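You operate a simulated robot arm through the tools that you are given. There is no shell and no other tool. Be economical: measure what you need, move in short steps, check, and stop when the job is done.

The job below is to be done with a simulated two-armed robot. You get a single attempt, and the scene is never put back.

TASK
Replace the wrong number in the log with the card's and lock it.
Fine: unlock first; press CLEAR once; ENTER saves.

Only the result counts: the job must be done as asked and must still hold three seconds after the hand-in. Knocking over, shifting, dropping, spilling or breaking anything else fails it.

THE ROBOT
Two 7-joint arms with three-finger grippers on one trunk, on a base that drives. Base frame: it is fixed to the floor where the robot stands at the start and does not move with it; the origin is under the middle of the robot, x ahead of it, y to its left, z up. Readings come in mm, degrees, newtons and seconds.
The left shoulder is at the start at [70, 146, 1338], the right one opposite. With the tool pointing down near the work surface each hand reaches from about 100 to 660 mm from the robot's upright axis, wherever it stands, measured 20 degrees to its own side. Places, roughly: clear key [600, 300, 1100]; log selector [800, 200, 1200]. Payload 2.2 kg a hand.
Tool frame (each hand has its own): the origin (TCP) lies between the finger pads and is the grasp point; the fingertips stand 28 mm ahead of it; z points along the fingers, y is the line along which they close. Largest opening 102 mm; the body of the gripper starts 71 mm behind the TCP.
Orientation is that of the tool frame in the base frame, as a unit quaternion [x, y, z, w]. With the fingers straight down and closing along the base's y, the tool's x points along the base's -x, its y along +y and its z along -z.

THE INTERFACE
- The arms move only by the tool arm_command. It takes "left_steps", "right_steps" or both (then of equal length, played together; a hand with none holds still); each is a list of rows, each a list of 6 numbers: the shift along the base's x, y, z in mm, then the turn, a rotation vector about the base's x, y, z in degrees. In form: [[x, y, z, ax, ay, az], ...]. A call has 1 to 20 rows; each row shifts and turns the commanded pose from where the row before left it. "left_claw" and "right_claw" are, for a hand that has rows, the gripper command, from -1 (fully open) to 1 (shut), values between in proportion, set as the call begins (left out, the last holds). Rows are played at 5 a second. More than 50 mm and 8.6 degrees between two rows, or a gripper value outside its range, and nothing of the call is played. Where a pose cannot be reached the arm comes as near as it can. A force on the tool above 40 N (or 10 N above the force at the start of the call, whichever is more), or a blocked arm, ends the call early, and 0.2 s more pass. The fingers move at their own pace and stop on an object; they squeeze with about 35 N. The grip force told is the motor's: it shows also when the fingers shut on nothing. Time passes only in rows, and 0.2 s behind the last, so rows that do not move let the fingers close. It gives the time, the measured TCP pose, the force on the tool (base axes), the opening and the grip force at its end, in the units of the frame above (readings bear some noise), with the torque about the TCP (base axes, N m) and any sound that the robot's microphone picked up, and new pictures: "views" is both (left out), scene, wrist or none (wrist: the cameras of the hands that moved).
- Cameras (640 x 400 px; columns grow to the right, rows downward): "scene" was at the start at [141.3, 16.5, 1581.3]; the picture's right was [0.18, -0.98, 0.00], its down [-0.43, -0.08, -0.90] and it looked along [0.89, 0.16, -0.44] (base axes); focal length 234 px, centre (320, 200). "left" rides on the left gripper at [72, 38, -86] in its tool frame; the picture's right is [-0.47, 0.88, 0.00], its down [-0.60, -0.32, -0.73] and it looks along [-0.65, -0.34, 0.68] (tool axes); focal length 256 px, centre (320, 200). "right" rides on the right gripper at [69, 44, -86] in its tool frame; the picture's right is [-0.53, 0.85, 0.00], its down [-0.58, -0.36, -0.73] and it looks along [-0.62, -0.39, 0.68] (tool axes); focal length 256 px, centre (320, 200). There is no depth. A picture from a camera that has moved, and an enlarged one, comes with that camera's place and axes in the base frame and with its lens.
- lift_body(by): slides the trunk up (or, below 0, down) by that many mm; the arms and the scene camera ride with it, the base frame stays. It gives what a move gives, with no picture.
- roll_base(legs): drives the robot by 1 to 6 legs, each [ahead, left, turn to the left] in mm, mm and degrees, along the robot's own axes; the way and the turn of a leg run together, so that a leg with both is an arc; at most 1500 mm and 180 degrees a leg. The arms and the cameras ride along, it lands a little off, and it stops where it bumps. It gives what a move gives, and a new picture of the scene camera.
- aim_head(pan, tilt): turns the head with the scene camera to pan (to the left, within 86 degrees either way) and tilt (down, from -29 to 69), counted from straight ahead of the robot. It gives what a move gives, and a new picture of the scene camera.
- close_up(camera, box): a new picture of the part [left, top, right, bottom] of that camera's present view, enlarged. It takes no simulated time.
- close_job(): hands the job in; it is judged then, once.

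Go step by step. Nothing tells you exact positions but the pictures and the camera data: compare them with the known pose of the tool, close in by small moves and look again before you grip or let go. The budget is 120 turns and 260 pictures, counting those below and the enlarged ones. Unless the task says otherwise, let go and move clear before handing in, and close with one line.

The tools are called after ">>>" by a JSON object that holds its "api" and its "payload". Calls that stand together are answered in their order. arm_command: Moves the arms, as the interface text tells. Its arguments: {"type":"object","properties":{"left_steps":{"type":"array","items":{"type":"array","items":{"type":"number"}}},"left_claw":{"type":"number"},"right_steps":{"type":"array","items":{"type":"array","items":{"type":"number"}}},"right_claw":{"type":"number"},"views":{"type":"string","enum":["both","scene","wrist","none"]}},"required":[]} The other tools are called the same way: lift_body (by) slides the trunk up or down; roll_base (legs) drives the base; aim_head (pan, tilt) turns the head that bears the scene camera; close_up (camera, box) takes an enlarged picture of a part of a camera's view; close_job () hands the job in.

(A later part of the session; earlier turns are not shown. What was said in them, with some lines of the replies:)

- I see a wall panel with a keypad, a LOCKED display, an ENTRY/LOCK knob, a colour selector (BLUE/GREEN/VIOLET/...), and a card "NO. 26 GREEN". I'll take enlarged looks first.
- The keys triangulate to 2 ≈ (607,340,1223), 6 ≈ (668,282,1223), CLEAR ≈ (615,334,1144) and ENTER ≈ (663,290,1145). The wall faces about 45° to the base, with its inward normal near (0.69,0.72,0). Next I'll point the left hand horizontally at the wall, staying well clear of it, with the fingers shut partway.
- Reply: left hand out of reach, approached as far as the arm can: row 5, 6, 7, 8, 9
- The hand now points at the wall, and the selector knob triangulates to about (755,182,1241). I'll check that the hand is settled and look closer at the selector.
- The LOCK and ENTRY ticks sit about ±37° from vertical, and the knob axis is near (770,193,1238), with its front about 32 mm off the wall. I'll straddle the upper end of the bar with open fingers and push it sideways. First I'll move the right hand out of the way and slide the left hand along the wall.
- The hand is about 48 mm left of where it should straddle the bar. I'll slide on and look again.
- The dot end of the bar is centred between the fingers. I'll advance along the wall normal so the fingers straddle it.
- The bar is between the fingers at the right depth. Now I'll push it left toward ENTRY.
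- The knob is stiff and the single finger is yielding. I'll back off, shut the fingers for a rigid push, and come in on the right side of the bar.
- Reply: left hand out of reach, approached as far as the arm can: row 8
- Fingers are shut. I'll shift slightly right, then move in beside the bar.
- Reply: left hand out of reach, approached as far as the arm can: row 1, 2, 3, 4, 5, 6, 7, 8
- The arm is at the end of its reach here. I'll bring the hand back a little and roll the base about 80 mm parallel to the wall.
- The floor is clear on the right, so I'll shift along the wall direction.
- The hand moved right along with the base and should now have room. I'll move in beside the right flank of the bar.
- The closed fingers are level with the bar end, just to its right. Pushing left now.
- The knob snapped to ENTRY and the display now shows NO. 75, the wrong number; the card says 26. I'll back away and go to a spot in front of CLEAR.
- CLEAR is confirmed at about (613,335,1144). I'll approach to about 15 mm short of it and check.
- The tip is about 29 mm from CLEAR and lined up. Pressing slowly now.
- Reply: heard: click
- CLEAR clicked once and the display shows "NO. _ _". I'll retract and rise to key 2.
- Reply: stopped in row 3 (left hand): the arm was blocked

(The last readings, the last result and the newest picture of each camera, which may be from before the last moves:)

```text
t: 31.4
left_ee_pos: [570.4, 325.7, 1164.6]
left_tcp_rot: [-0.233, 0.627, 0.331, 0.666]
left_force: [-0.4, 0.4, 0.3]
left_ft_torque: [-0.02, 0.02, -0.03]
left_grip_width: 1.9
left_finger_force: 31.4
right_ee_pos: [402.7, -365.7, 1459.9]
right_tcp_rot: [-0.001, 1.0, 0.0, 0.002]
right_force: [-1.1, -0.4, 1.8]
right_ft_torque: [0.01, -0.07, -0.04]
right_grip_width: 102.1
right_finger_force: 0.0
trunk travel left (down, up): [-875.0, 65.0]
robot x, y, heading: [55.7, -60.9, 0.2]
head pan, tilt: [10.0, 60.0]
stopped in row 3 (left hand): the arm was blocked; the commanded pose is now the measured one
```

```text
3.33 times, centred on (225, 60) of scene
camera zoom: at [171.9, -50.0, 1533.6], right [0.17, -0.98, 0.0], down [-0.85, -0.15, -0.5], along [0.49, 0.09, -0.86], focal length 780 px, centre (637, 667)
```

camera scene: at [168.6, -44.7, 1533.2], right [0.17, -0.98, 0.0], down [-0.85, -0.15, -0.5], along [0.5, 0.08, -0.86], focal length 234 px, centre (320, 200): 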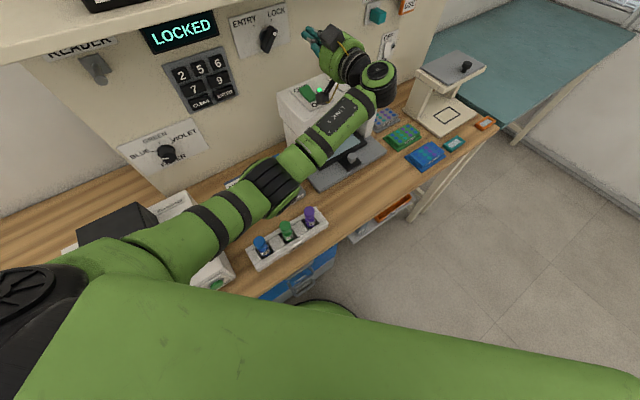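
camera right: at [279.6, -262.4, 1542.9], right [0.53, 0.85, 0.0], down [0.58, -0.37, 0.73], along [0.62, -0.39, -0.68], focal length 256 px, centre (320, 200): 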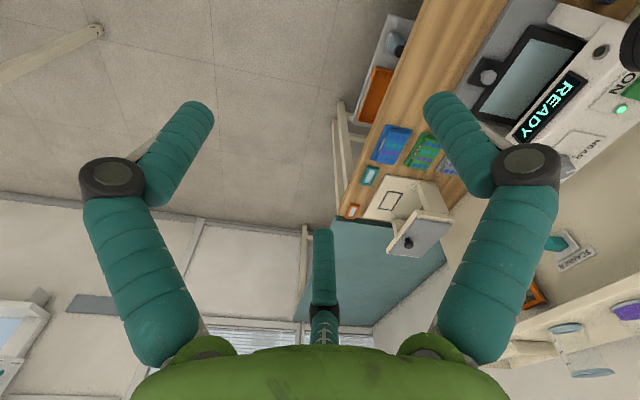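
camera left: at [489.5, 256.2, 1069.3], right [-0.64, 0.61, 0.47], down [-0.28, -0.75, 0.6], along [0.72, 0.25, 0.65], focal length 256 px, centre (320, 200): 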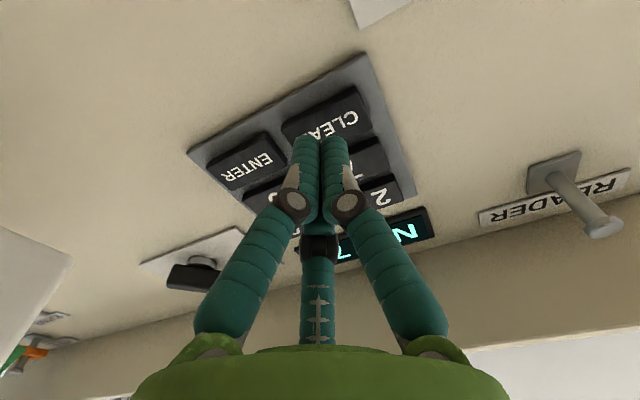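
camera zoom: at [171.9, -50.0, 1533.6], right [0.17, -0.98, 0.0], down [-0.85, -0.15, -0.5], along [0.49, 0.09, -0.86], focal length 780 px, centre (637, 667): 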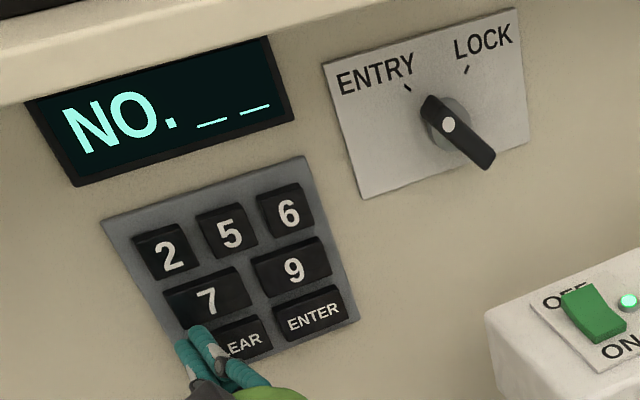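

CLEAR registered, but the arm is folded too tightly here and the hand skewed. I'll roll the base straight back from the wall, which also takes the hand clear of the keys.

>>> {"api": "roll_base", "payload": {"legs": [[-69, -72, 0]]}}

>>> {"api": "arm_command", "payload": {"left_steps": [[0, 0, 0, 0, 0, 0]], "views": "wrist"}}

>>> {"api": "aim_head", "payload": {"pan": 15, "tilt": 42}}

```text
t: 32.6
left_ee_pos: [507.6, 256.6, 1160.4]
left_tcp_rot: [-0.233, 0.629, 0.331, 0.664]
left_force: [-0.1, 0.9, 0.0]
left_ft_torque: [0.04, -0.02, 0.03]
left_grip_width: 2.3
left_finger_force: 31.4
right_ee_pos: [342.2, -431.8, 1456.8]
right_tcp_rot: [-0.002, 1.0, -0.001, -0.001]
right_force: [0.2, 0.6, -0.3]
right_ft_torque: [-0.05, 0.07, 0.02]
right_grip_width: 101.7
right_finger_force: 0.1
trunk travel left (down, up): [-875.0, 65.0]
robot x, y, heading: [-12.9, -133.6, -0.0]
head pan, tilt: [10.0, 60.0]
camera scene: at [110.9, -117.2, 1532.3], right [0.18, -0.98, 0.0], down [-0.85, -0.15, -0.5], along [0.49, 0.09, -0.87], focal length 234 px, centre (320, 200)
```

scene: 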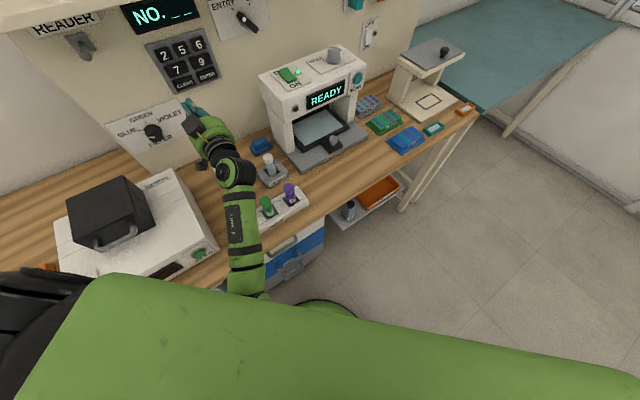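

```text
t: 33.0
left_ee_pos: [505.7, 254.3, 1163.0]
left_tcp_rot: [-0.231, 0.627, 0.332, 0.665]
left_force: [0.4, 0.2, -0.2]
left_ft_torque: [-0.01, -0.02, -0.02]
left_grip_width: 2.2
left_finger_force: 31.3
right_ee_pos: [339.4, -434.6, 1457.0]
right_tcp_rot: [-0.001, 1.0, 0.0, 0.0]
right_force: [0.7, -0.3, 0.5]
right_ft_torque: [0.0, 0.03, 0.01]
right_grip_width: 101.8
right_finger_force: 0.1
trunk travel left (down, up): [-875.0, 65.0]
robot x, y, heading: [-10.9, -134.1, 0.1]
head pan, tilt: [10.0, 60.0]
camera left: at [418.4, 226.5, 1087.4], right [-0.65, 0.52, 0.56], down [-0.26, -0.83, 0.49], along [0.72, 0.17, 0.67], focal length 256 px, centre (320, 200)
```

left: 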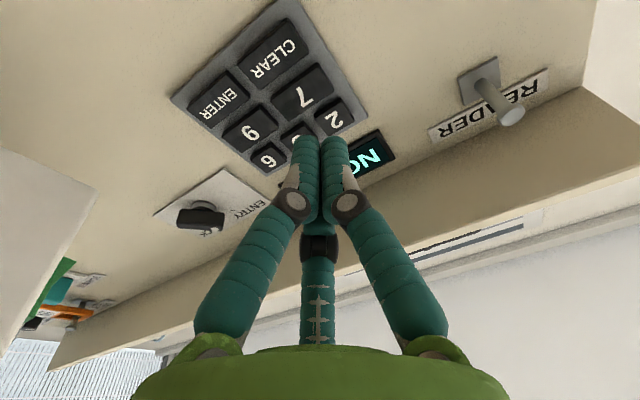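

```text
t: 33.8
left_ee_pos: [505.1, 254.3, 1162.9]
left_tcp_rot: [-0.232, 0.628, 0.332, 0.665]
left_force: [0.5, -0.3, 0.9]
left_ft_torque: [0.03, 0.0, 0.02]
left_grip_width: 2.0
left_finger_force: 31.1
right_ee_pos: [338.9, -436.3, 1457.4]
right_tcp_rot: [-0.002, 1.0, -0.001, 0.0]
right_force: [0.0, 0.5, -0.4]
right_ft_torque: [-0.04, 0.04, -0.02]
right_grip_width: 102.1
right_finger_force: 0.0
trunk travel left (down, up): [-875.0, 65.0]
robot x, y, heading: [-10.7, -133.9, 0.3]
head pan, tilt: [15.0, 42.0]
camera scene: at [122.3, -110.6, 1556.4], right [0.26, -0.97, 0.0], down [-0.65, -0.17, -0.74], along [0.72, 0.19, -0.67], focal length 234 px, centre (320, 200)
```

scene: 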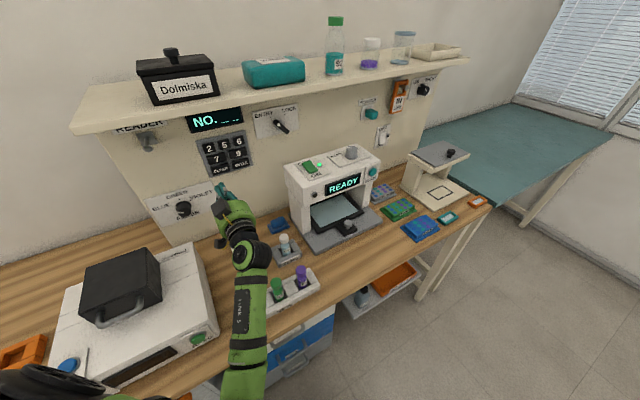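

The hand is clear and the display still shows "NO. _ _". I'll straighten the orientation and move in front of key 2.

>>> {"api": "arm_command", "payload": {"left_steps": [[0, 0, 12, -2.2, -0.1, -0.2], [0, 0, 12, -2.2, -0.1, -0.2], [0, 0, 12, -2.2, -0.1, -0.2], [0, 0, 12, -2.2, -0.1, -0.2], [15, 9, 12, 0, 0, 0], [15, 9, 0, 0, 0, 0], [15, 9, 0, 0, 0, 0], [13, 9, 0, 0, 0, 0], [0, 0, 0, 0, 0, 0], [0, 0, 0, 0, 0, 0]], "views": "wrist"}}

>>> {"api": "close_up", "payload": {"camera": "scene", "box": [170, 80, 310, 200]}}

```text
t: 36.0
left_ee_pos: [560.9, 289.4, 1223.9]
left_tcp_rot: [-0.28, 0.65, 0.277, 0.65]
left_force: [-0.1, 0.8, -0.7]
left_ft_torque: [0.03, 0.01, -0.03]
left_grip_width: 2.3
left_finger_force: 31.4
right_ee_pos: [338.2, -437.0, 1457.8]
right_tcp_rot: [-0.002, 1.0, 0.0, 0.0]
right_force: [0.3, 0.6, -0.4]
right_ft_torque: [-0.02, 0.02, 0.01]
right_grip_width: 102.0
right_finger_force: 0.0
trunk travel left (down, up): [-875.0, 65.0]
robot x, y, heading: [-10.6, -132.2, 0.1]
head pan, tilt: [15.0, 42.0]
camera left: at [475.6, 251.1, 1152.4], right [-0.64, 0.61, 0.46], down [-0.27, -0.75, 0.61], along [0.72, 0.26, 0.65], focal length 256 px, centre (320, 200)
```

left: 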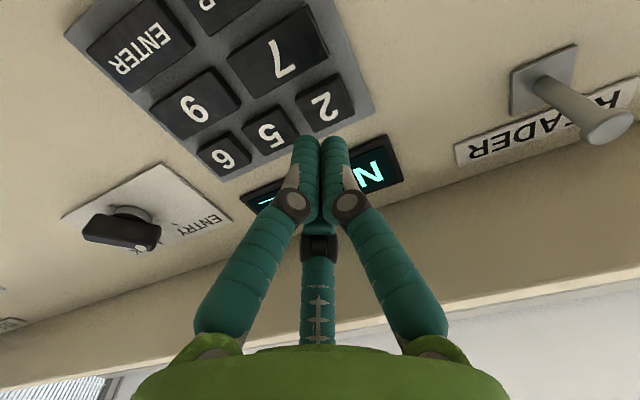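

```text
3.33 times, centred on (240, 140) of scene
camera zoom: at [121.1, -111.5, 1556.6], right [0.26, -0.97, 0.0], down [-0.65, -0.17, -0.74], along [0.72, 0.19, -0.67], focal length 780 px, centre (587, 400)
```

zoom: 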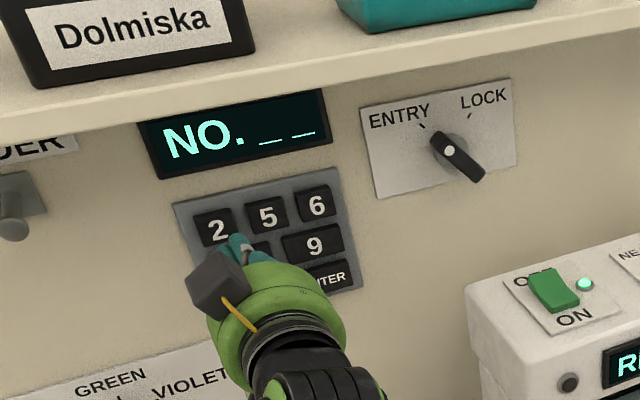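

The hand is aligned with key 2. Pressing.

>>> {"api": "arm_command", "payload": {"left_steps": [[4.2, 4.35, 0, 0, 0, 0], [4.2, 4.35, 0, 0, 0, 0], [4.2, 4.35, 0, 0, 0, 0], [4.2, 4.35, 0, 0, 0, 0], [4.2, 4.35, 0, 0, 0, 0], [2.8, 2.9, 0, 0, 0, 0], [2.8, 2.9, 0, 0, 0, 0], [2.1, 2.2, 0, 0, 0, 0], [0, 0, 0, 0, 0, 0]], "views": "none"}}

>>> {"api": "close_up", "payload": {"camera": "scene", "box": [170, 80, 310, 200]}}

```text
t: 38.0
left_ee_pos: [590.6, 319.5, 1223.2]
left_tcp_rot: [-0.281, 0.65, 0.279, 0.649]
left_force: [-0.6, -1.3, 0.5]
left_ft_torque: [0.02, -0.03, -0.01]
left_grip_width: 1.9
left_finger_force: 31.0
right_ee_pos: [338.5, -436.9, 1458.1]
right_tcp_rot: [-0.001, 1.0, 0.0, 0.001]
right_force: [-0.3, -0.5, 0.0]
right_ft_torque: [0.02, -0.02, -0.02]
right_grip_width: 102.3
right_finger_force: 0.1
trunk travel left (down, up): [-875.0, 65.0]
robot x, y, heading: [-7.0, -137.2, 0.1]
head pan, tilt: [15.0, 42.0]
```

```text
3.33 times, centred on (240, 140) of scene
camera zoom: at [121.1, -111.7, 1556.6], right [0.26, -0.97, 0.0], down [-0.65, -0.17, -0.74], along [0.72, 0.19, -0.67], focal length 780 px, centre (587, 400)
```

zoom: 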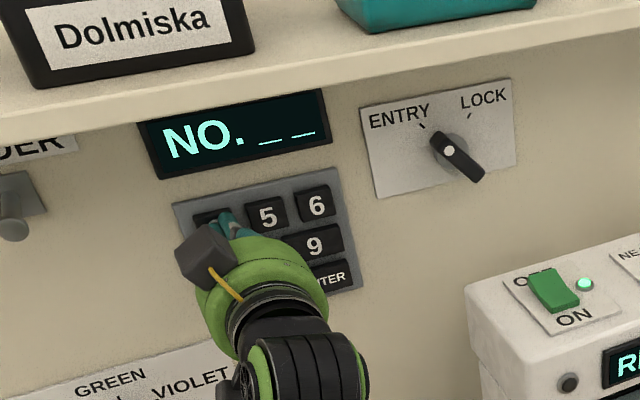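

Touching key 2 but no click yet. I'll press a bit further in tiny steps.

>>> {"api": "arm_command", "payload": {"left_steps": [[0.8, 0.85, 0, 0, 0, 0], [0.8, 0.85, 0, 0, 0, 0], [0, 0, 0, 0, 0, 0]], "views": "none"}}

>>> {"api": "close_up", "payload": {"camera": "scene", "box": [170, 80, 310, 200]}}

```text
t: 38.8
left_ee_pos: [592.3, 321.3, 1223.8]
left_tcp_rot: [-0.28, 0.65, 0.279, 0.649]
left_force: [-2.4, -1.2, -1.1]
left_ft_torque: [0.03, 0.03, -0.02]
left_grip_width: 2.1
left_finger_force: 32.0
right_ee_pos: [339.1, -436.2, 1458.8]
right_tcp_rot: [-0.002, 1.0, 0.0, 0.0]
right_force: [0.0, 1.2, -0.3]
right_ft_torque: [0.01, -0.02, -0.01]
right_grip_width: 102.2
right_finger_force: 0.0
trunk travel left (down, up): [-875.0, 65.0]
robot x, y, heading: [-15.7, -132.1, 0.3]
head pan, tilt: [15.0, 42.0]
heard: click
```

```text
3.33 times, centred on (240, 140) of scene
camera zoom: at [120.9, -111.8, 1556.6], right [0.26, -0.97, 0.0], down [-0.65, -0.17, -0.74], along [0.72, 0.19, -0.67], focal length 780 px, centre (587, 400)
```

zoom: 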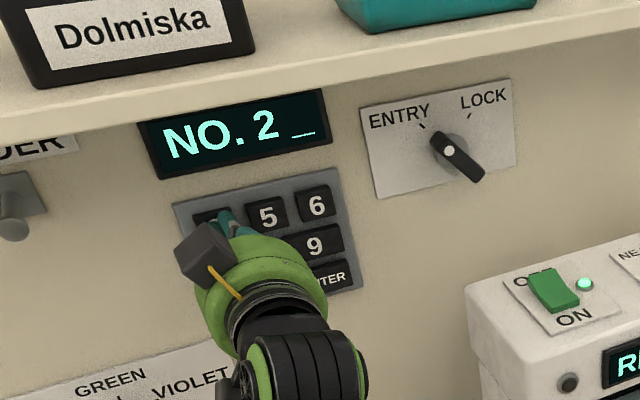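

The display shows "NO. 2_". I'll retract and slide over to key 6.

>>> {"api": "arm_command", "payload": {"left_steps": [[-8, -8.4, 0, 0, 0, 0], [-8, -8.4, 0, 0, 0, 0], [-8, -8.4, 0, 0, 0, 0], [15, -14.1, 0, 0, 0, 0], [15, -14.1, 0, 0, 0, 0], [15, -14.1, 0, 0, 0, 0], [14.5, -14.1, 0, 0, 0, 0], [0, 0, 0, 0, 0, 0], [0, 0, 0, 0, 0, 0]], "views": "wrist"}}

>>> {"api": "close_up", "payload": {"camera": "scene", "box": [170, 80, 310, 200]}}

```text
t: 41.0
left_ee_pos: [619.1, 276.4, 1238.3]
left_tcp_rot: [-0.274, 0.631, 0.318, 0.652]
left_force: [-0.1, 0.2, -0.1]
left_ft_torque: [-0.01, -0.02, -0.02]
left_grip_width: 2.5
left_finger_force: 31.4
right_ee_pos: [337.8, -436.7, 1458.1]
right_tcp_rot: [-0.001, 1.0, 0.0, 0.0]
right_force: [0.4, 0.4, 0.4]
right_ft_torque: [-0.02, 0.0, 0.03]
right_grip_width: 102.0
right_finger_force: 0.1
trunk travel left (down, up): [-875.0, 65.0]
robot x, y, heading: [-6.3, -133.0, 0.1]
head pan, tilt: [15.0, 42.0]
stopped in row 9 (left hand): the arm was blocked; the commanded pose is now the measured one
camera left: at [535.0, 239.2, 1163.5], right [-0.67, 0.54, 0.5], down [-0.24, -0.8, 0.55], along [0.7, 0.25, 0.67], focal length 256 px, centre (320, 200)
```

left: 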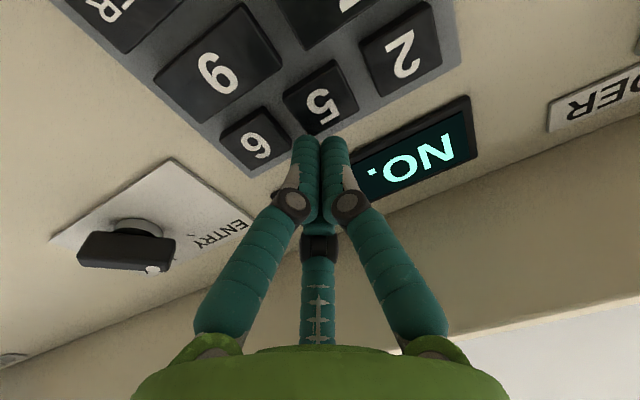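

```text
3.33 times, centred on (240, 140) of scene
camera zoom: at [121.7, -111.5, 1556.5], right [0.26, -0.97, 0.0], down [-0.65, -0.17, -0.74], along [0.72, 0.19, -0.67], focal length 780 px, centre (587, 400)
```

zoom: 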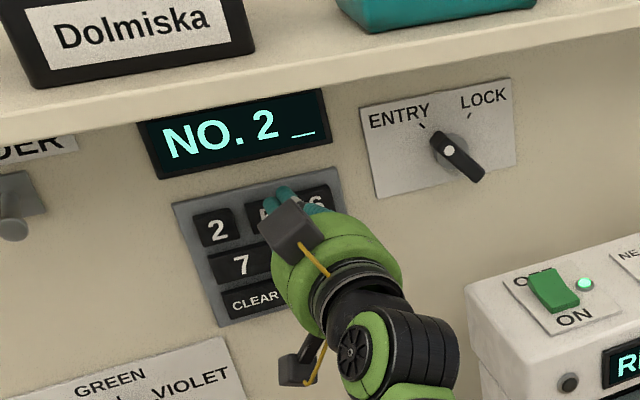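

Again the arm was blocked near a joint limit because the tool is yawed against the body. It's cleaner to have the robot face the wall, so I'll first back off from it, well clear.

>>> {"api": "roll_base", "payload": {"legs": [[-173, -180, 0]]}}

>>> {"api": "arm_command", "payload": {"left_steps": [[-18, -34, 0, -0.53, 0.26, -7.07], [-18, -34, 0, -0.53, 0.26, -7.07], [-18, -34, 0, -0.53, 0.26, -7.07], [-18, -34, 0, -0.53, 0.26, -7.07], [-18, -34, 0, -0.53, 0.26, -7.07], [-18, -34, 0, -0.53, 0.26, -7.07], [-18, -34, 0, -0.53, 0.26, -7.07], [0, 0, 0, 0, 0, 0], [0, 0, 0, 0, 0, 0]], "views": "wrist"}}

```text
t: 42.8
left_ee_pos: [447.6, 98.4, 1235.0]
left_tcp_rot: [-0.274, 0.632, 0.319, 0.651]
left_force: [1.0, 0.6, -0.2]
left_ft_torque: [-0.01, -0.02, -0.01]
left_grip_width: 2.3
left_finger_force: 31.2
right_ee_pos: [168.6, -614.0, 1457.5]
right_tcp_rot: [-0.003, 1.0, 0.0, -0.001]
right_force: [0.1, 0.3, -0.5]
right_ft_torque: [0.0, 0.01, 0.0]
right_grip_width: 101.8
right_finger_force: 0.1
trunk travel left (down, up): [-875.0, 65.0]
robot x, y, heading: [-184.6, -315.2, 0.4]
head pan, tilt: [15.0, 42.0]
camera scene: at [-48.6, -289.7, 1556.3], right [0.26, -0.96, 0.0], down [-0.65, -0.18, -0.74], along [0.72, 0.19, -0.67], focal length 234 px, centre (320, 200)
```

scene: 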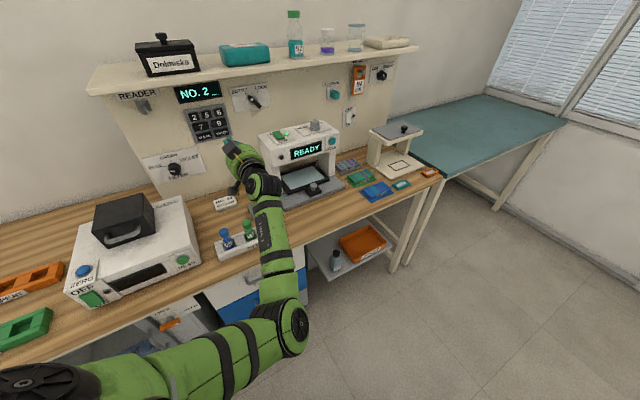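

```text
t: 44.8
left_ee_pos: [319.5, -142.0, 1236.9]
left_tcp_rot: [0.0, 0.708, 0.0, 0.706]
left_force: [-0.2, 0.4, -0.8]
left_ft_torque: [0.0, 0.01, 0.01]
left_grip_width: 2.1
left_finger_force: 31.8
right_ee_pos: [167.0, -616.7, 1458.4]
right_tcp_rot: [-0.002, 1.0, 0.0, 0.0]
right_force: [-0.6, 0.6, 0.8]
right_ft_torque: [0.0, -0.01, -0.02]
right_grip_width: 102.0
right_finger_force: 0.1
trunk travel left (down, up): [-875.0, 65.0]
robot x, y, heading: [-181.9, -314.3, 0.3]
head pan, tilt: [15.0, 42.0]
camera left: at [233.9, -105.6, 1165.0], right [0.0, 0.89, 0.46], down [-0.73, -0.32, 0.61], along [0.68, -0.34, 0.65], focal length 256 px, centre (320, 200)
```

left: 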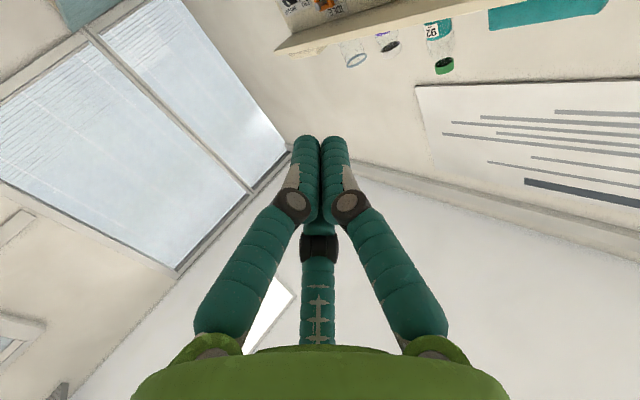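

The display still shows "NO. 2_". Now I'll turn to face the wall and shift sideways.

>>> {"api": "roll_base", "payload": {"legs": [[0, 0, 46], [0, -350, 0]]}}

```text
t: 49.2
left_ee_pos: [291.4, -71.9, 1237.2]
left_tcp_rot: [-0.278, 0.651, 0.277, 0.65]
left_force: [-1.0, 0.1, 0.6]
left_ft_torque: [0.01, -0.03, -0.06]
left_grip_width: 2.2
left_finger_force: 31.1
right_ee_pos: [527.1, -511.5, 1458.6]
right_tcp_rot: [-0.395, 0.919, -0.002, 0.0]
right_force: [0.0, 0.6, 0.6]
right_ft_torque: [-0.03, -0.03, 0.02]
right_grip_width: 101.9
right_finger_force: 0.1
trunk travel left (down, up): [-875.0, 65.0]
robot x, y, heading: [72.7, -557.0, 46.4]
head pan, tilt: [15.0, 42.0]
camera scene: at [143.7, -443.9, 1556.5], right [0.88, -0.48, 0.0], down [-0.32, -0.59, -0.74], along [0.36, 0.65, -0.67], focal length 234 px, centre (320, 200)
```

scene: 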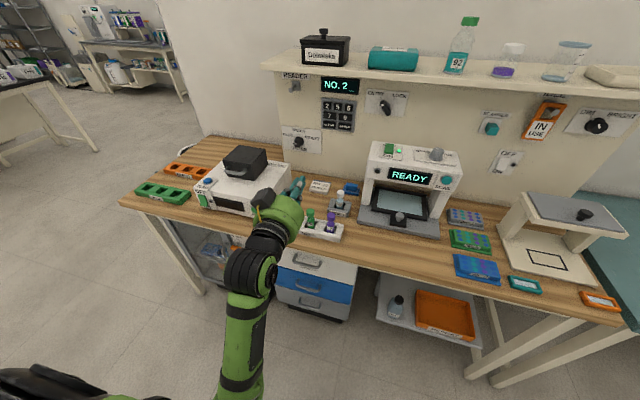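

The robot faces the wall squarely. I'll drive ahead 300 mm, which leaves the hand still about 190 mm from the wall.

>>> {"api": "roll_base", "payload": {"legs": [[300, 0, 0]]}}

```text
t: 51.2
left_ee_pos: [495.9, 138.4, 1237.9]
left_tcp_rot: [-0.276, 0.65, 0.278, 0.651]
left_force: [0.0, -0.9, 0.0]
left_ft_torque: [0.02, 0.03, 0.01]
left_grip_width: 2.1
left_finger_force: 31.3
right_ee_pos: [733.2, -299.9, 1458.0]
right_tcp_rot: [-0.395, 0.919, -0.001, 0.003]
right_force: [-0.2, -0.3, -0.2]
right_ft_torque: [0.04, -0.05, 0.02]
right_grip_width: 101.8
right_finger_force: 0.0
trunk travel left (down, up): [-875.0, 65.0]
robot x, y, heading: [275.5, -341.5, 46.4]
head pan, tilt: [15.0, 42.0]
camera scene: at [348.0, -233.9, 1556.9], right [0.88, -0.48, 0.0], down [-0.32, -0.59, -0.74], along [0.36, 0.65, -0.67], focal length 234 px, centre (320, 200)
```

scene: 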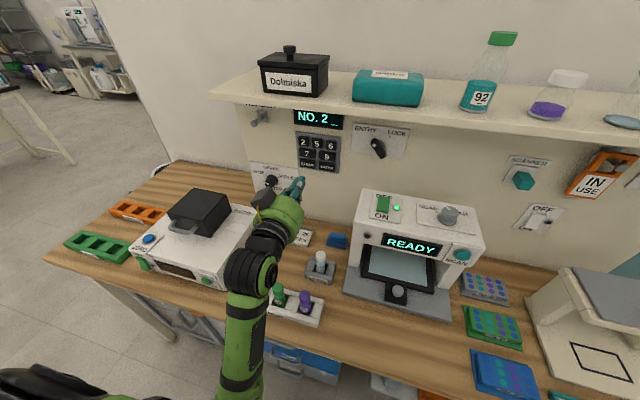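

Moving the hand up to a point in front of key 6.

>>> {"api": "arm_command", "payload": {"left_steps": [[16.7, 12.8, -1.9, 0, 0, 0], [16.7, 12.8, -1.9, 0, 0, 0], [16.7, 12.8, -1.9, 0, 0, 0], [16.7, 12.8, -1.9, 0, 0, 0], [16.7, 12.8, -1.9, 0, 0, 0], [16.7, 12.8, -1.9, 0, 0, 0], [16.7, 12.8, -1.9, 0, 0, 0], [16.7, 12.8, -1.9, 0, 0, 0], [0, 0, 0, 0, 0, 0], [0, 0, 0, 0, 0, 0]], "views": "wrist"}}

>>> {"api": "close_up", "payload": {"camera": "scene", "box": [270, 90, 430, 200]}}

```text
t: 53.4
left_ee_pos: [631.2, 242.8, 1222.1]
left_tcp_rot: [-0.277, 0.651, 0.277, 0.65]
left_force: [-0.2, -0.5, 1.0]
left_ft_torque: [0.05, -0.02, -0.04]
left_grip_width: 2.3
left_finger_force: 31.4
right_ee_pos: [733.4, -298.5, 1458.1]
right_tcp_rot: [-0.395, 0.919, -0.001, 0.001]
right_force: [-0.1, 0.8, 0.5]
right_ft_torque: [-0.02, -0.01, -0.03]
right_grip_width: 102.0
right_finger_force: 0.0
trunk travel left (down, up): [-875.0, 65.0]
robot x, y, heading: [277.2, -342.2, 46.6]
head pan, tilt: [15.0, 42.0]
camera left: at [544.5, 205.0, 1150.1], right [-0.64, 0.61, 0.47], down [-0.28, -0.75, 0.6], along [0.72, 0.26, 0.65], focal length 256 px, centre (320, 200)
```

left: 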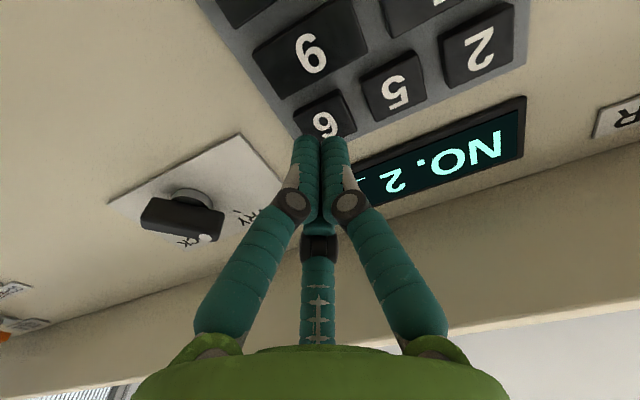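

```text
3.64 times, centred on (350, 145) of scene
camera zoom: at [349.8, -231.7, 1556.6], right [0.88, -0.48, 0.0], down [-0.32, -0.59, -0.74], along [0.36, 0.65, -0.67], focal length 850 px, centre (211, 400)
```

zoom: 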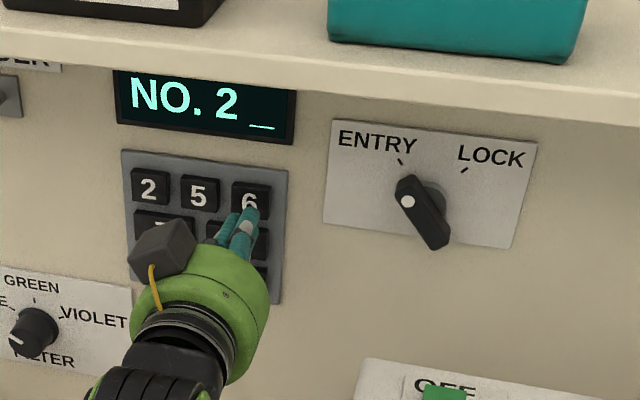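

Aligned with key 6. Pressing by about 32 mm.

>>> {"api": "arm_command", "payload": {"left_steps": [[4.2, 4.35, 0.5, 0, 0, 0], [4.2, 4.35, 0.5, 0, 0, 0], [4.2, 4.35, 0.5, 0, 0, 0], [4.2, 4.35, 0.5, 0, 0, 0], [2.1, 2.2, 0, 0, 0, 0], [1.4, 1.45, 0, 0, 0, 0], [0.7, 0.7, 0, 0, 0, 0], [0.7, 0.7, 0, 0, 0, 0], [0, 0, 0, 0, 0, 0]], "views": "none"}}

>>> {"api": "close_up", "payload": {"camera": "scene", "box": [270, 90, 430, 200]}}

```text
t: 55.4
left_ee_pos: [650.9, 263.7, 1225.0]
left_tcp_rot: [-0.277, 0.651, 0.278, 0.65]
left_force: [-5.8, -5.7, -3.0]
left_ft_torque: [-0.06, 0.08, -0.07]
left_grip_width: 2.0
left_finger_force: 32.2
right_ee_pos: [732.5, -300.4, 1458.4]
right_tcp_rot: [-0.395, 0.919, 0.0, 0.002]
right_force: [0.2, -1.1, -0.1]
right_ft_torque: [0.0, 0.0, -0.01]
right_grip_width: 101.9
right_finger_force: 0.1
trunk travel left (down, up): [-875.0, 65.0]
robot x, y, heading: [270.7, -339.9, 46.4]
head pan, tilt: [15.0, 42.0]
heard: click
```

```text
3.64 times, centred on (350, 145) of scene
camera zoom: at [348.3, -233.3, 1556.7], right [0.88, -0.48, 0.0], down [-0.32, -0.59, -0.74], along [0.36, 0.65, -0.67], focal length 850 px, centre (211, 400)
```

zoom: 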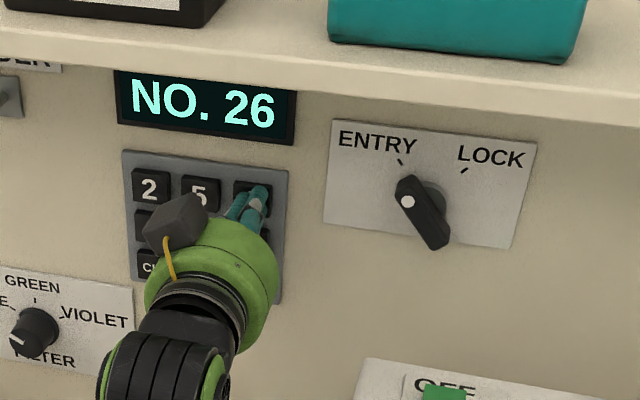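

The display shows "NO. 26". I'll retract and go down to ENTER.

>>> {"api": "arm_command", "payload": {"left_steps": [[-7, -7.2, 0, 0, 0, 0], [-7, -7.2, 0, 0, 0, 0], [-7, -7.2, 0, 0, 0, 0], [-7, -7.2, 0, 0, 0, 0], [-2, 1.8, -20, 0, 0, 0], [-2, 1.8, -20, 0, 0, 0], [-2, 1.8, -20, 0, 0, 0], [-1, 1, -20, 0, 0, 0], [0, 0, 0, 0, 0, 0], [0, 0, 0, 0, 0, 0]], "views": "wrist"}}

>>> {"api": "close_up", "payload": {"camera": "scene", "box": [270, 90, 430, 200]}}

```text
t: 57.6
left_ee_pos: [617.6, 243.1, 1143.6]
left_tcp_rot: [-0.278, 0.651, 0.278, 0.65]
left_force: [-0.7, -0.3, -0.1]
left_ft_torque: [0.0, -0.02, -0.01]
left_grip_width: 2.2
left_finger_force: 31.8
right_ee_pos: [733.5, -299.2, 1457.5]
right_tcp_rot: [-0.394, 0.919, -0.001, 0.001]
right_force: [0.1, 0.1, 0.1]
right_ft_torque: [-0.02, 0.0, 0.01]
right_grip_width: 102.2
right_finger_force: 0.0
trunk travel left (down, up): [-875.0, 65.0]
robot x, y, heading: [274.2, -341.8, 46.3]
head pan, tilt: [15.0, 42.0]
camera left: at [530.8, 205.0, 1072.1], right [-0.64, 0.61, 0.47], down [-0.28, -0.75, 0.6], along [0.72, 0.26, 0.65], focal length 256 px, centre (320, 200)
```

left: 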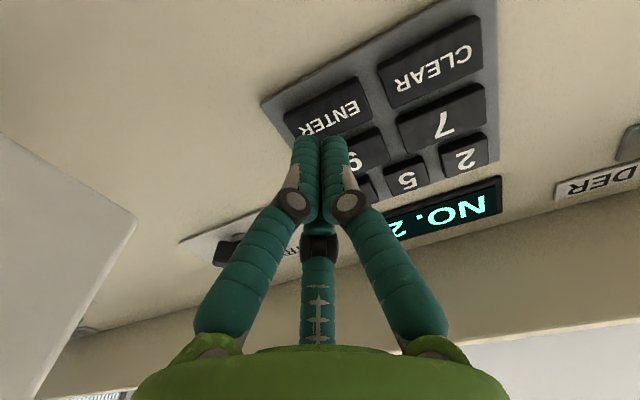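

```text
3.64 times, centred on (350, 145) of scene
camera zoom: at [350.1, -231.7, 1556.6], right [0.88, -0.48, 0.0], down [-0.32, -0.59, -0.74], along [0.36, 0.65, -0.67], focal length 850 px, centre (211, 400)
```

zoom: 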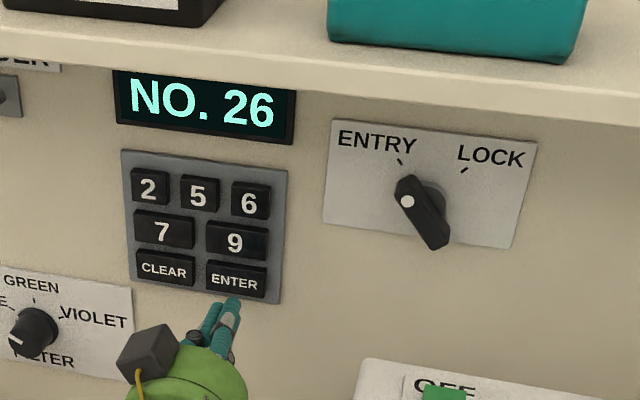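

ENTER lies about 40 mm straight ahead. Pressing.

>>> {"api": "arm_command", "payload": {"left_steps": [[3.2, 6.1, 0.5, 0, 0, 0], [3.2, 6.1, 0.5, 0, 0, 0], [4.2, 4.35, 0, 0, 0, 0], [4.2, 4.35, 0, 0, 0, 0], [4.2, 4.35, 0, 0, 0, 0], [2.8, 2.9, 0, 0, 0, 0], [1.4, 1.45, 0, 0, 0, 0], [1.0, 1.0, 0, 0, 0, 0], [1.0, 1.0, 0, 0, 0, 0], [0.7, 0.7, 0, 0, 0, 0], [0, 0, 0, 0, 0, 0]], "views": "none"}}

>>> {"api": "close_up", "payload": {"camera": "scene", "box": [270, 90, 430, 200]}}

```text
t: 60.0
left_ee_pos: [642.2, 273.8, 1145.8]
left_tcp_rot: [-0.277, 0.651, 0.278, 0.65]
left_force: [-6.2, -7.2, -3.6]
left_ft_torque: [-0.02, 0.07, -0.07]
left_grip_width: 6.0
left_finger_force: 31.4
right_ee_pos: [732.8, -300.0, 1458.2]
right_tcp_rot: [-0.395, 0.919, 0.0, 0.002]
right_force: [0.4, -0.1, 0.8]
right_ft_torque: [0.02, -0.02, 0.03]
right_grip_width: 101.9
right_finger_force: 0.1
trunk travel left (down, up): [-875.0, 65.0]
robot x, y, heading: [278.3, -341.8, 46.3]
head pan, tilt: [15.0, 42.0]
heard: click
```

```text
3.64 times, centred on (350, 145) of scene
camera zoom: at [348.4, -233.5, 1556.7], right [0.88, -0.48, 0.0], down [-0.32, -0.59, -0.74], along [0.36, 0.65, -0.67], focal length 850 px, centre (211, 400)
```

zoom: 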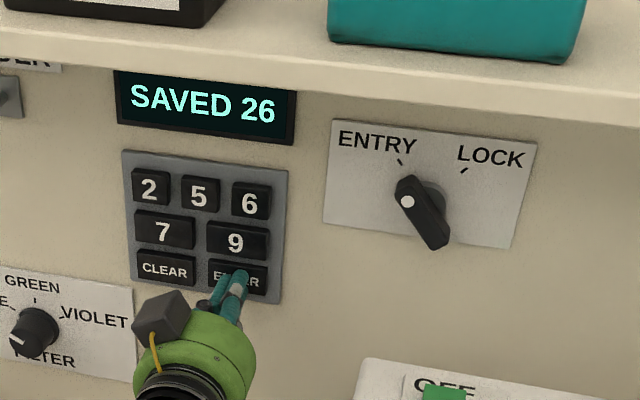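

"SAVED 26". I'll retract, rise, and go to the left side of the selector bar.

>>> {"api": "arm_command", "payload": {"left_steps": [[-10.4, -10.8, 0, 0, 0, 0], [-10.4, -10.8, 0, 0, 0, 0], [-10.4, -10.8, 0, 0, 0, 0], [-10.4, -10.8, 0, 0, 0, 0], [0, 0, 22, 0, 0, 0], [0, 0, 22, 0, 0, 0], [0, 0, 22, 0, 0, 0], [0, 0, 22, 0, 0, 0], [0, 0, 23, 0, 0, 0], [16, -15.3, 0, 0, 0, 0], [16, -15.3, 0, 0, 0, 0], [16, -15.3, 0, 0, 0, 0], [16, -15.3, 0, 0, 0, 0], [0, 0, 0, 0, 0, 0], [0, 0, 0, 0, 0, 0]], "views": "wrist"}}

>>> {"api": "close_up", "payload": {"camera": "scene", "box": [270, 90, 430, 200]}}

```text
t: 62.9
left_ee_pos: [633.1, 217.1, 1252.2]
left_tcp_rot: [-0.245, 0.652, 0.354, 0.623]
left_force: [0.0, 0.4, -0.2]
left_ft_torque: [-0.03, -0.01, -0.01]
left_grip_width: 2.0
left_finger_force: 31.8
right_ee_pos: [734.4, -298.6, 1457.7]
right_tcp_rot: [-0.395, 0.919, 0.0, 0.001]
right_force: [-0.1, 0.2, 0.0]
right_ft_torque: [0.03, 0.0, 0.0]
right_grip_width: 101.9
right_finger_force: 0.0
trunk travel left (down, up): [-875.0, 65.0]
robot x, y, heading: [274.8, -338.0, 46.4]
head pan, tilt: [15.0, 42.0]
stopped in row 14 (left hand): the arm was blocked; the commanded pose is now the measured one
camera left: at [541.9, 181.1, 1185.2], right [-0.63, 0.5, 0.6], down [-0.16, -0.83, 0.53], along [0.76, 0.23, 0.61], focal length 256 px, centre (320, 200)
```

left: 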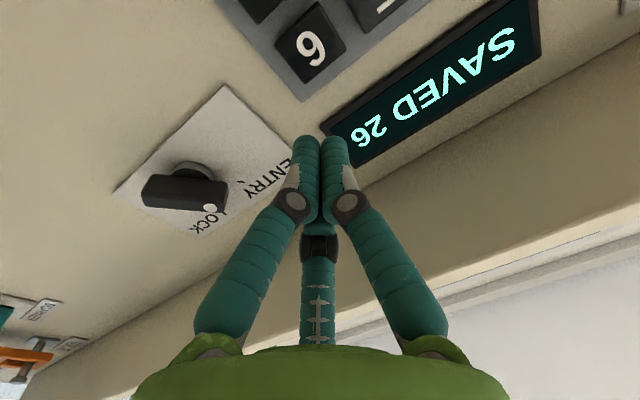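

```text
3.64 times, centred on (350, 145) of scene
camera zoom: at [350.7, -232.0, 1556.6], right [0.88, -0.48, 0.0], down [-0.32, -0.59, -0.74], along [0.36, 0.65, -0.67], focal length 850 px, centre (211, 400)
```

zoom: 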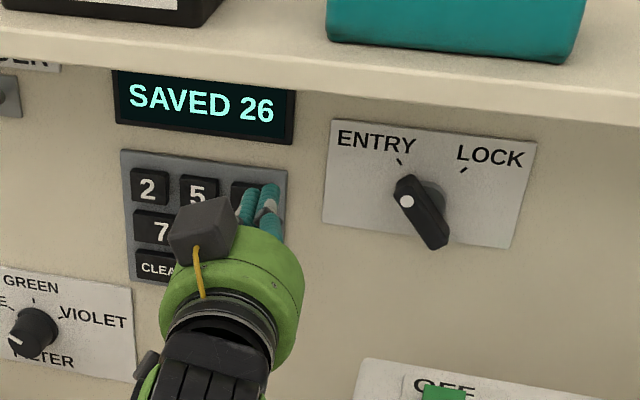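

The save is registered, but the arm hit its folding limit again. I'll roll back and to the right so it works more extended and straight ahead of the shoulder.

>>> {"api": "roll_base", "payload": {"legs": [[-100, 0, 0], [0, -100, 0]]}}

>>> {"api": "arm_command", "payload": {"left_steps": [[-8, 8, 0, -1.8, -1.38, -1.0], [-8, 8, 0, -1.8, -1.38, -1.0], [-8, 8, 0, -1.8, -1.38, -1.0], [-8, 8, 0, -1.8, -1.38, -1.0], [0, 0, 0, 0, 0, 0], [0, 0, 0, 0, 0, 0]], "views": "wrist"}}

```text
t: 64.8
left_ee_pos: [630.6, 77.2, 1253.7]
left_tcp_rot: [-0.248, 0.651, 0.353, 0.624]
left_force: [-0.6, 0.5, -0.1]
left_ft_torque: [0.01, -0.05, -0.08]
left_grip_width: 2.1
left_finger_force: 31.2
right_ee_pos: [732.4, -436.2, 1460.4]
right_tcp_rot: [-0.396, 0.918, -0.003, 0.002]
right_force: [-0.5, 0.2, -0.8]
right_ft_torque: [-0.03, -0.03, 0.03]
right_grip_width: 102.2
right_finger_force: 0.1
trunk travel left (down, up): [-875.0, 65.0]
robot x, y, heading: [276.2, -482.8, 46.5]
head pan, tilt: [15.0, 42.0]
camera scene: at [349.0, -370.3, 1556.6], right [0.88, -0.48, 0.0], down [-0.32, -0.59, -0.74], along [0.36, 0.65, -0.67], focal length 234 px, centre (320, 200)
```

scene: 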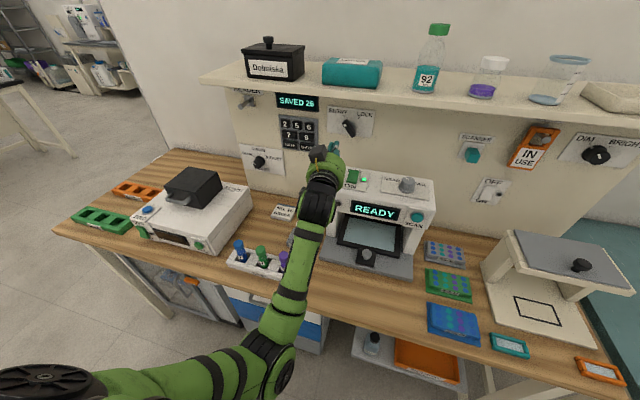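

```text
t: 66.2
left_ee_pos: [603.8, 106.6, 1252.7]
left_tcp_rot: [-0.279, 0.65, 0.279, 0.649]
left_force: [-0.2, -1.0, 0.2]
left_ft_torque: [0.03, -0.01, 0.01]
left_grip_width: 2.2
left_finger_force: 31.6
right_ee_pos: [737.6, -439.4, 1458.7]
right_tcp_rot: [-0.396, 0.918, -0.001, 0.001]
right_force: [-0.5, 0.5, 1.1]
right_ft_torque: [0.02, 0.03, -0.01]
right_grip_width: 102.1
right_finger_force: 0.1
trunk travel left (down, up): [-875.0, 65.0]
robot x, y, heading: [282.7, -480.2, 46.6]
head pan, tilt: [15.0, 42.0]
camera left: at [517.4, 68.7, 1181.0], right [-0.64, 0.61, 0.46], down [-0.27, -0.75, 0.61], along [0.72, 0.26, 0.65], focal length 256 px, centre (320, 200)
```

left: 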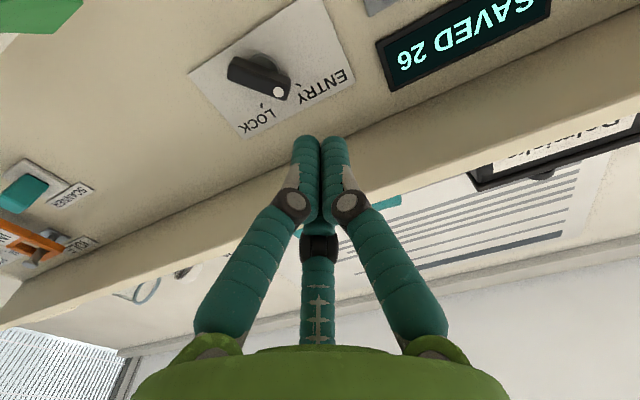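

Orientation is restored and the hand is left of the selector. I'll advance straight toward the wall, stopping short to check.

>>> {"api": "arm_command", "payload": {"left_steps": [[12, 12.6, 1, 0, 0, 0], [12, 12.6, 1, 0, 0, 0], [12, 12.6, 1, 0, 0, 0], [12, 12.6, 1, 0, 0, 0], [12, 12.6, 1, 0, 0, 0], [5, 5.2, 0, 0, 0, 0], [0, 0, 0, 0, 0, 0], [0, 0, 0, 0, 0, 0]], "views": "wrist"}}

>>> {"api": "close_up", "payload": {"camera": "scene", "box": [260, 80, 400, 180]}}

```text
t: 68.0
left_ee_pos: [667.9, 175.0, 1257.4]
left_tcp_rot: [-0.28, 0.651, 0.278, 0.649]
left_force: [-0.5, -0.4, -0.4]
left_ft_torque: [-0.02, 0.01, -0.01]
left_grip_width: 2.1
left_finger_force: 31.3
right_ee_pos: [737.8, -438.6, 1458.6]
right_tcp_rot: [-0.396, 0.918, 0.0, 0.001]
right_force: [0.5, -0.8, -0.2]
right_ft_torque: [0.01, 0.0, 0.0]
right_grip_width: 101.9
right_finger_force: 0.0
trunk travel left (down, up): [-875.0, 65.0]
robot x, y, heading: [276.6, -477.8, 46.6]
head pan, tilt: [15.0, 42.0]
camera left: at [582.3, 137.5, 1185.4], right [-0.64, 0.61, 0.46], down [-0.27, -0.75, 0.61], along [0.72, 0.26, 0.65], focal length 256 px, centre (320, 200)
```

left: 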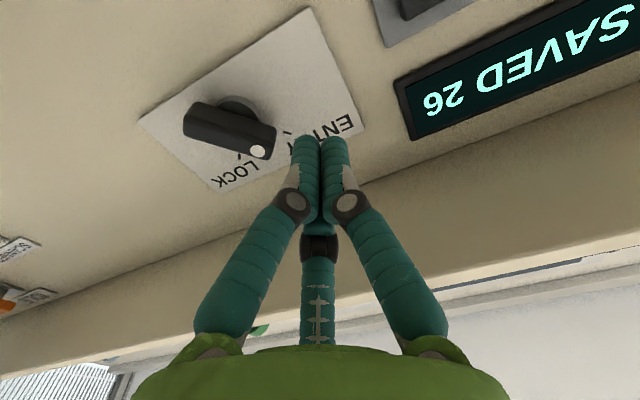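

```text
4.00 times, centred on (330, 130) of scene
camera zoom: at [354.1, -373.1, 1556.5], right [0.88, -0.48, 0.0], down [-0.32, -0.59, -0.74], along [0.36, 0.65, -0.67], focal length 936 px, centre (280, 480)
```

zoom: 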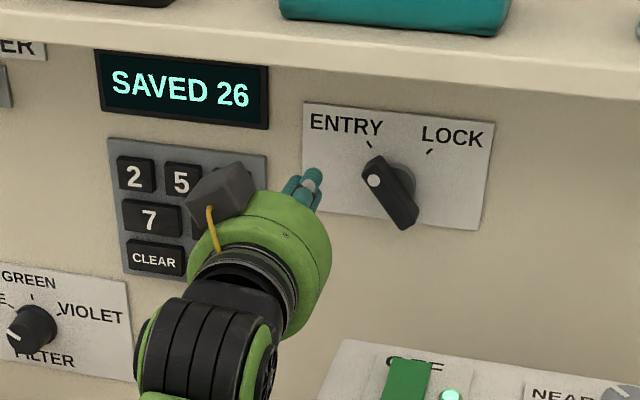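

The hand is just left of the bar's upper end. I'll move in to depth.

>>> {"api": "arm_command", "payload": {"left_steps": [[6.1, 6.36, 0, 0, 0, 0], [6.1, 6.36, 0, 0, 0, 0], [6.1, 6.36, 0, 0, 0, 0], [6.1, 6.36, 0, 0, 0, 0], [6.1, 6.36, 0, 0, 0, 0], [0, 0, 0, 0, 0, 0]], "views": "wrist"}}

>>> {"api": "close_up", "payload": {"camera": "scene", "box": [260, 80, 400, 180]}}

```text
t: 69.4
left_ee_pos: [698.7, 207.6, 1258.0]
left_tcp_rot: [-0.279, 0.65, 0.278, 0.649]
left_force: [-0.3, -0.2, 0.2]
left_ft_torque: [0.0, 0.02, 0.02]
left_grip_width: 2.1
left_finger_force: 31.5
right_ee_pos: [737.0, -440.0, 1457.3]
right_tcp_rot: [-0.395, 0.919, 0.0, 0.002]
right_force: [0.7, -0.6, 0.2]
right_ft_torque: [0.02, -0.01, -0.03]
right_grip_width: 102.0
right_finger_force: 0.1
trunk travel left (down, up): [-875.0, 65.0]
robot x, y, heading: [281.3, -481.8, 46.6]
head pan, tilt: [15.0, 42.0]
camera left: at [612.9, 169.9, 1186.0], right [-0.64, 0.61, 0.46], down [-0.27, -0.75, 0.61], along [0.72, 0.26, 0.65], focal length 256 px, centre (320, 200)
```

left: 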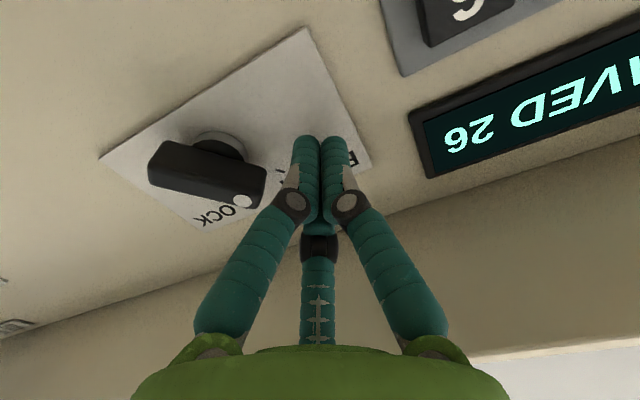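

```text
4.00 times, centred on (330, 130) of scene
camera zoom: at [353.9, -373.2, 1556.6], right [0.88, -0.48, 0.0], down [-0.32, -0.59, -0.74], along [0.36, 0.65, -0.67], focal length 936 px, centre (280, 480)
```

zoom: 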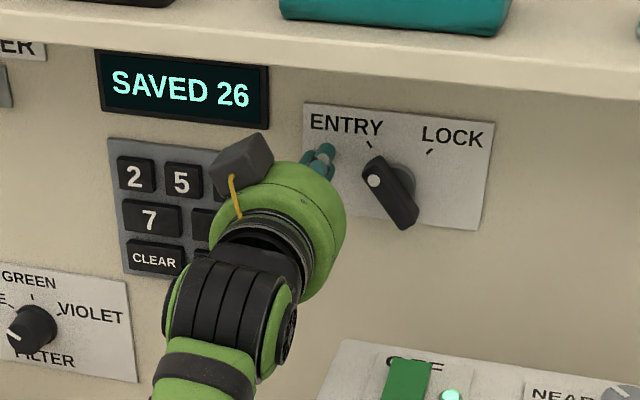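

Pushing the bar right toward LOCK.

>>> {"api": "arm_command", "payload": {"left_steps": [[2.8, -2.65, 0, 0, 0, 0], [2.8, -2.65, 0, 0, 0, 0], [2.8, -2.65, 0, 0, 0, 0], [2.8, -2.65, 0, 0, 0, 0], [2.8, -2.65, 0, 0, 0, 0], [2.8, -2.65, 0, 0, 0, 0], [2.8, -2.65, 0, 0, 0, 0], [2.8, -2.65, 0, 0, 0, 0], [2.8, -2.65, 0, 0, 0, 0], [2.8, -2.65, 0, 0, 0, 0], [0, 0, 0, 0, 0, 0]], "views": "wrist"}}

>>> {"api": "close_up", "payload": {"camera": "scene", "box": [260, 80, 400, 180]}}

```text
t: 71.8
left_ee_pos: [728.2, 181.4, 1256.3]
left_tcp_rot: [-0.278, 0.652, 0.276, 0.649]
left_force: [-0.6, -0.2, -0.1]
left_ft_torque: [0.01, 0.0, 0.03]
left_grip_width: 2.1
left_finger_force: 31.2
right_ee_pos: [738.2, -439.4, 1458.1]
right_tcp_rot: [-0.396, 0.918, 0.0, 0.001]
right_force: [0.3, 0.2, 0.3]
right_ft_torque: [0.01, 0.01, 0.0]
right_grip_width: 102.1
right_finger_force: 0.0
trunk travel left (down, up): [-875.0, 65.0]
robot x, y, heading: [278.0, -479.3, 46.3]
head pan, tilt: [15.0, 42.0]
camera left: at [641.4, 142.5, 1185.1], right [-0.64, 0.61, 0.46], down [-0.27, -0.75, 0.61], along [0.72, 0.26, 0.64], focal length 256 px, centre (320, 200)
```

left: 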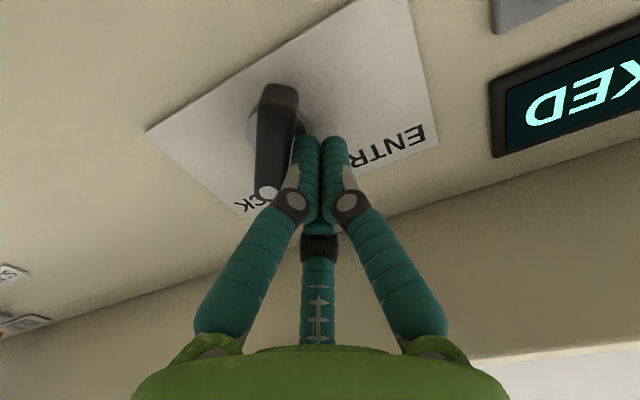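

```text
4.00 times, centred on (330, 130) of scene
camera zoom: at [354.0, -373.2, 1556.5], right [0.88, -0.48, 0.0], down [-0.32, -0.59, -0.74], along [0.36, 0.65, -0.67], focal length 936 px, centre (280, 480)
```

zoom: 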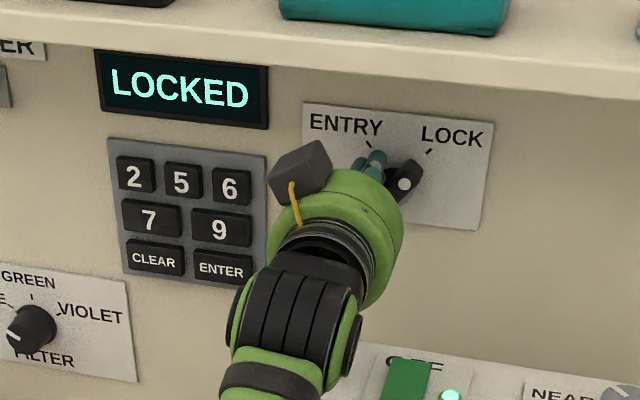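

The display reads LOCKED and the bar is at LOCK. I'll ease left off the bar, then back away by driving the base straight back.

>>> {"api": "arm_command", "payload": {"left_steps": [[-2.9, 2.7, 0, 0, 0, 0], [-2.9, 2.7, 0, 0, 0, 0], [-6.9, -7.2, 0, 0, 0, 0], [-6.9, -7.2, 0, 0, 0, 0], [-6.9, -7.2, 0, 0, 0, 0], [-6.9, -7.2, 0, 0, 0, 0], [0, 0, 0, 0, 0, 0]], "views": "none"}}

>>> {"api": "roll_base", "payload": {"legs": [[-120, 0, 0]]}}

>>> {"api": "close_up", "payload": {"camera": "scene", "box": [240, 60, 400, 160]}}

```text
t: 73.4
left_ee_pos: [692.9, 158.3, 1256.8]
left_tcp_rot: [-0.28, 0.651, 0.278, 0.649]
left_force: [-0.1, -0.9, -0.5]
left_ft_torque: [-0.02, 0.0, 0.01]
left_grip_width: 2.2
left_finger_force: 31.5
right_ee_pos: [737.5, -438.6, 1457.9]
right_tcp_rot: [-0.396, 0.918, 0.001, 0.001]
right_force: [0.7, -0.4, 0.0]
right_ft_torque: [-0.01, 0.0, 0.03]
right_grip_width: 102.1
right_finger_force: 0.0
trunk travel left (down, up): [-875.0, 65.0]
robot x, y, heading: [277.5, -477.5, 46.4]
head pan, tilt: [15.0, 42.0]
```

```text
t: 74.6
left_ee_pos: [612.3, 74.7, 1254.7]
left_tcp_rot: [-0.28, 0.652, 0.278, 0.648]
left_force: [-0.9, -0.1, 0.1]
left_ft_torque: [-0.02, 0.0, 0.03]
left_grip_width: 2.2
left_finger_force: 31.9
right_ee_pos: [659.7, -522.1, 1456.4]
right_tcp_rot: [-0.396, 0.918, -0.001, 0.0]
right_force: [0.9, 0.8, 0.1]
right_ft_torque: [-0.04, 0.03, 0.0]
right_grip_width: 102.0
right_finger_force: 0.1
trunk travel left (down, up): [-875.0, 65.0]
robot x, y, heading: [196.0, -570.8, 46.6]
head pan, tilt: [15.0, 42.0]
camera scene: at [274.9, -456.4, 1556.1], right [0.88, -0.48, 0.0], down [-0.32, -0.59, -0.74], along [0.35, 0.65, -0.67], focal length 234 px, centre (320, 200)
```

scene: 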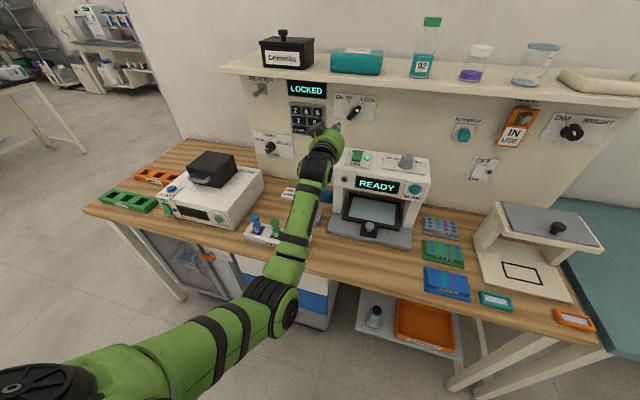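

```text
4.00 times, centred on (320, 110) of scene
camera zoom: at [274.9, -456.4, 1556.1], right [0.88, -0.48, 0.0], down [-0.32, -0.59, -0.74], along [0.35, 0.65, -0.67], focal length 936 px, centre (320, 560)
```

zoom: 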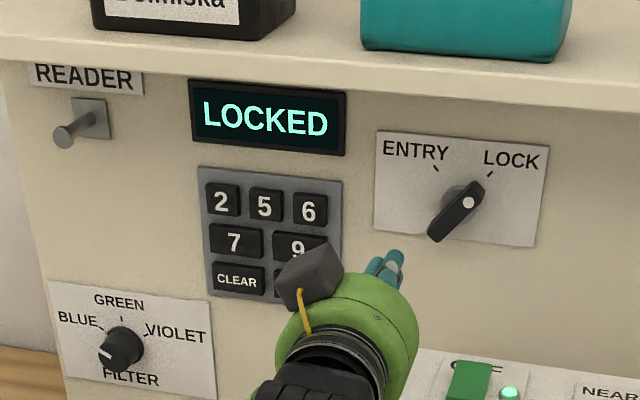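

The log showed SAVED 26 and now reads LOCKED, the knob is at LOCK, nothing else looks disturbed, and the hand is clear. Handing in.

>>> {"api": "close_job", "payload": {}}

```text
The job is handed in.
```

The log now holds the card's number, 26, in place of the wrong 75, and it is locked. I unlocked it, pressed CLEAR once, and ENTER showed "SAVED 26" before I turned the knob back to LOCK.
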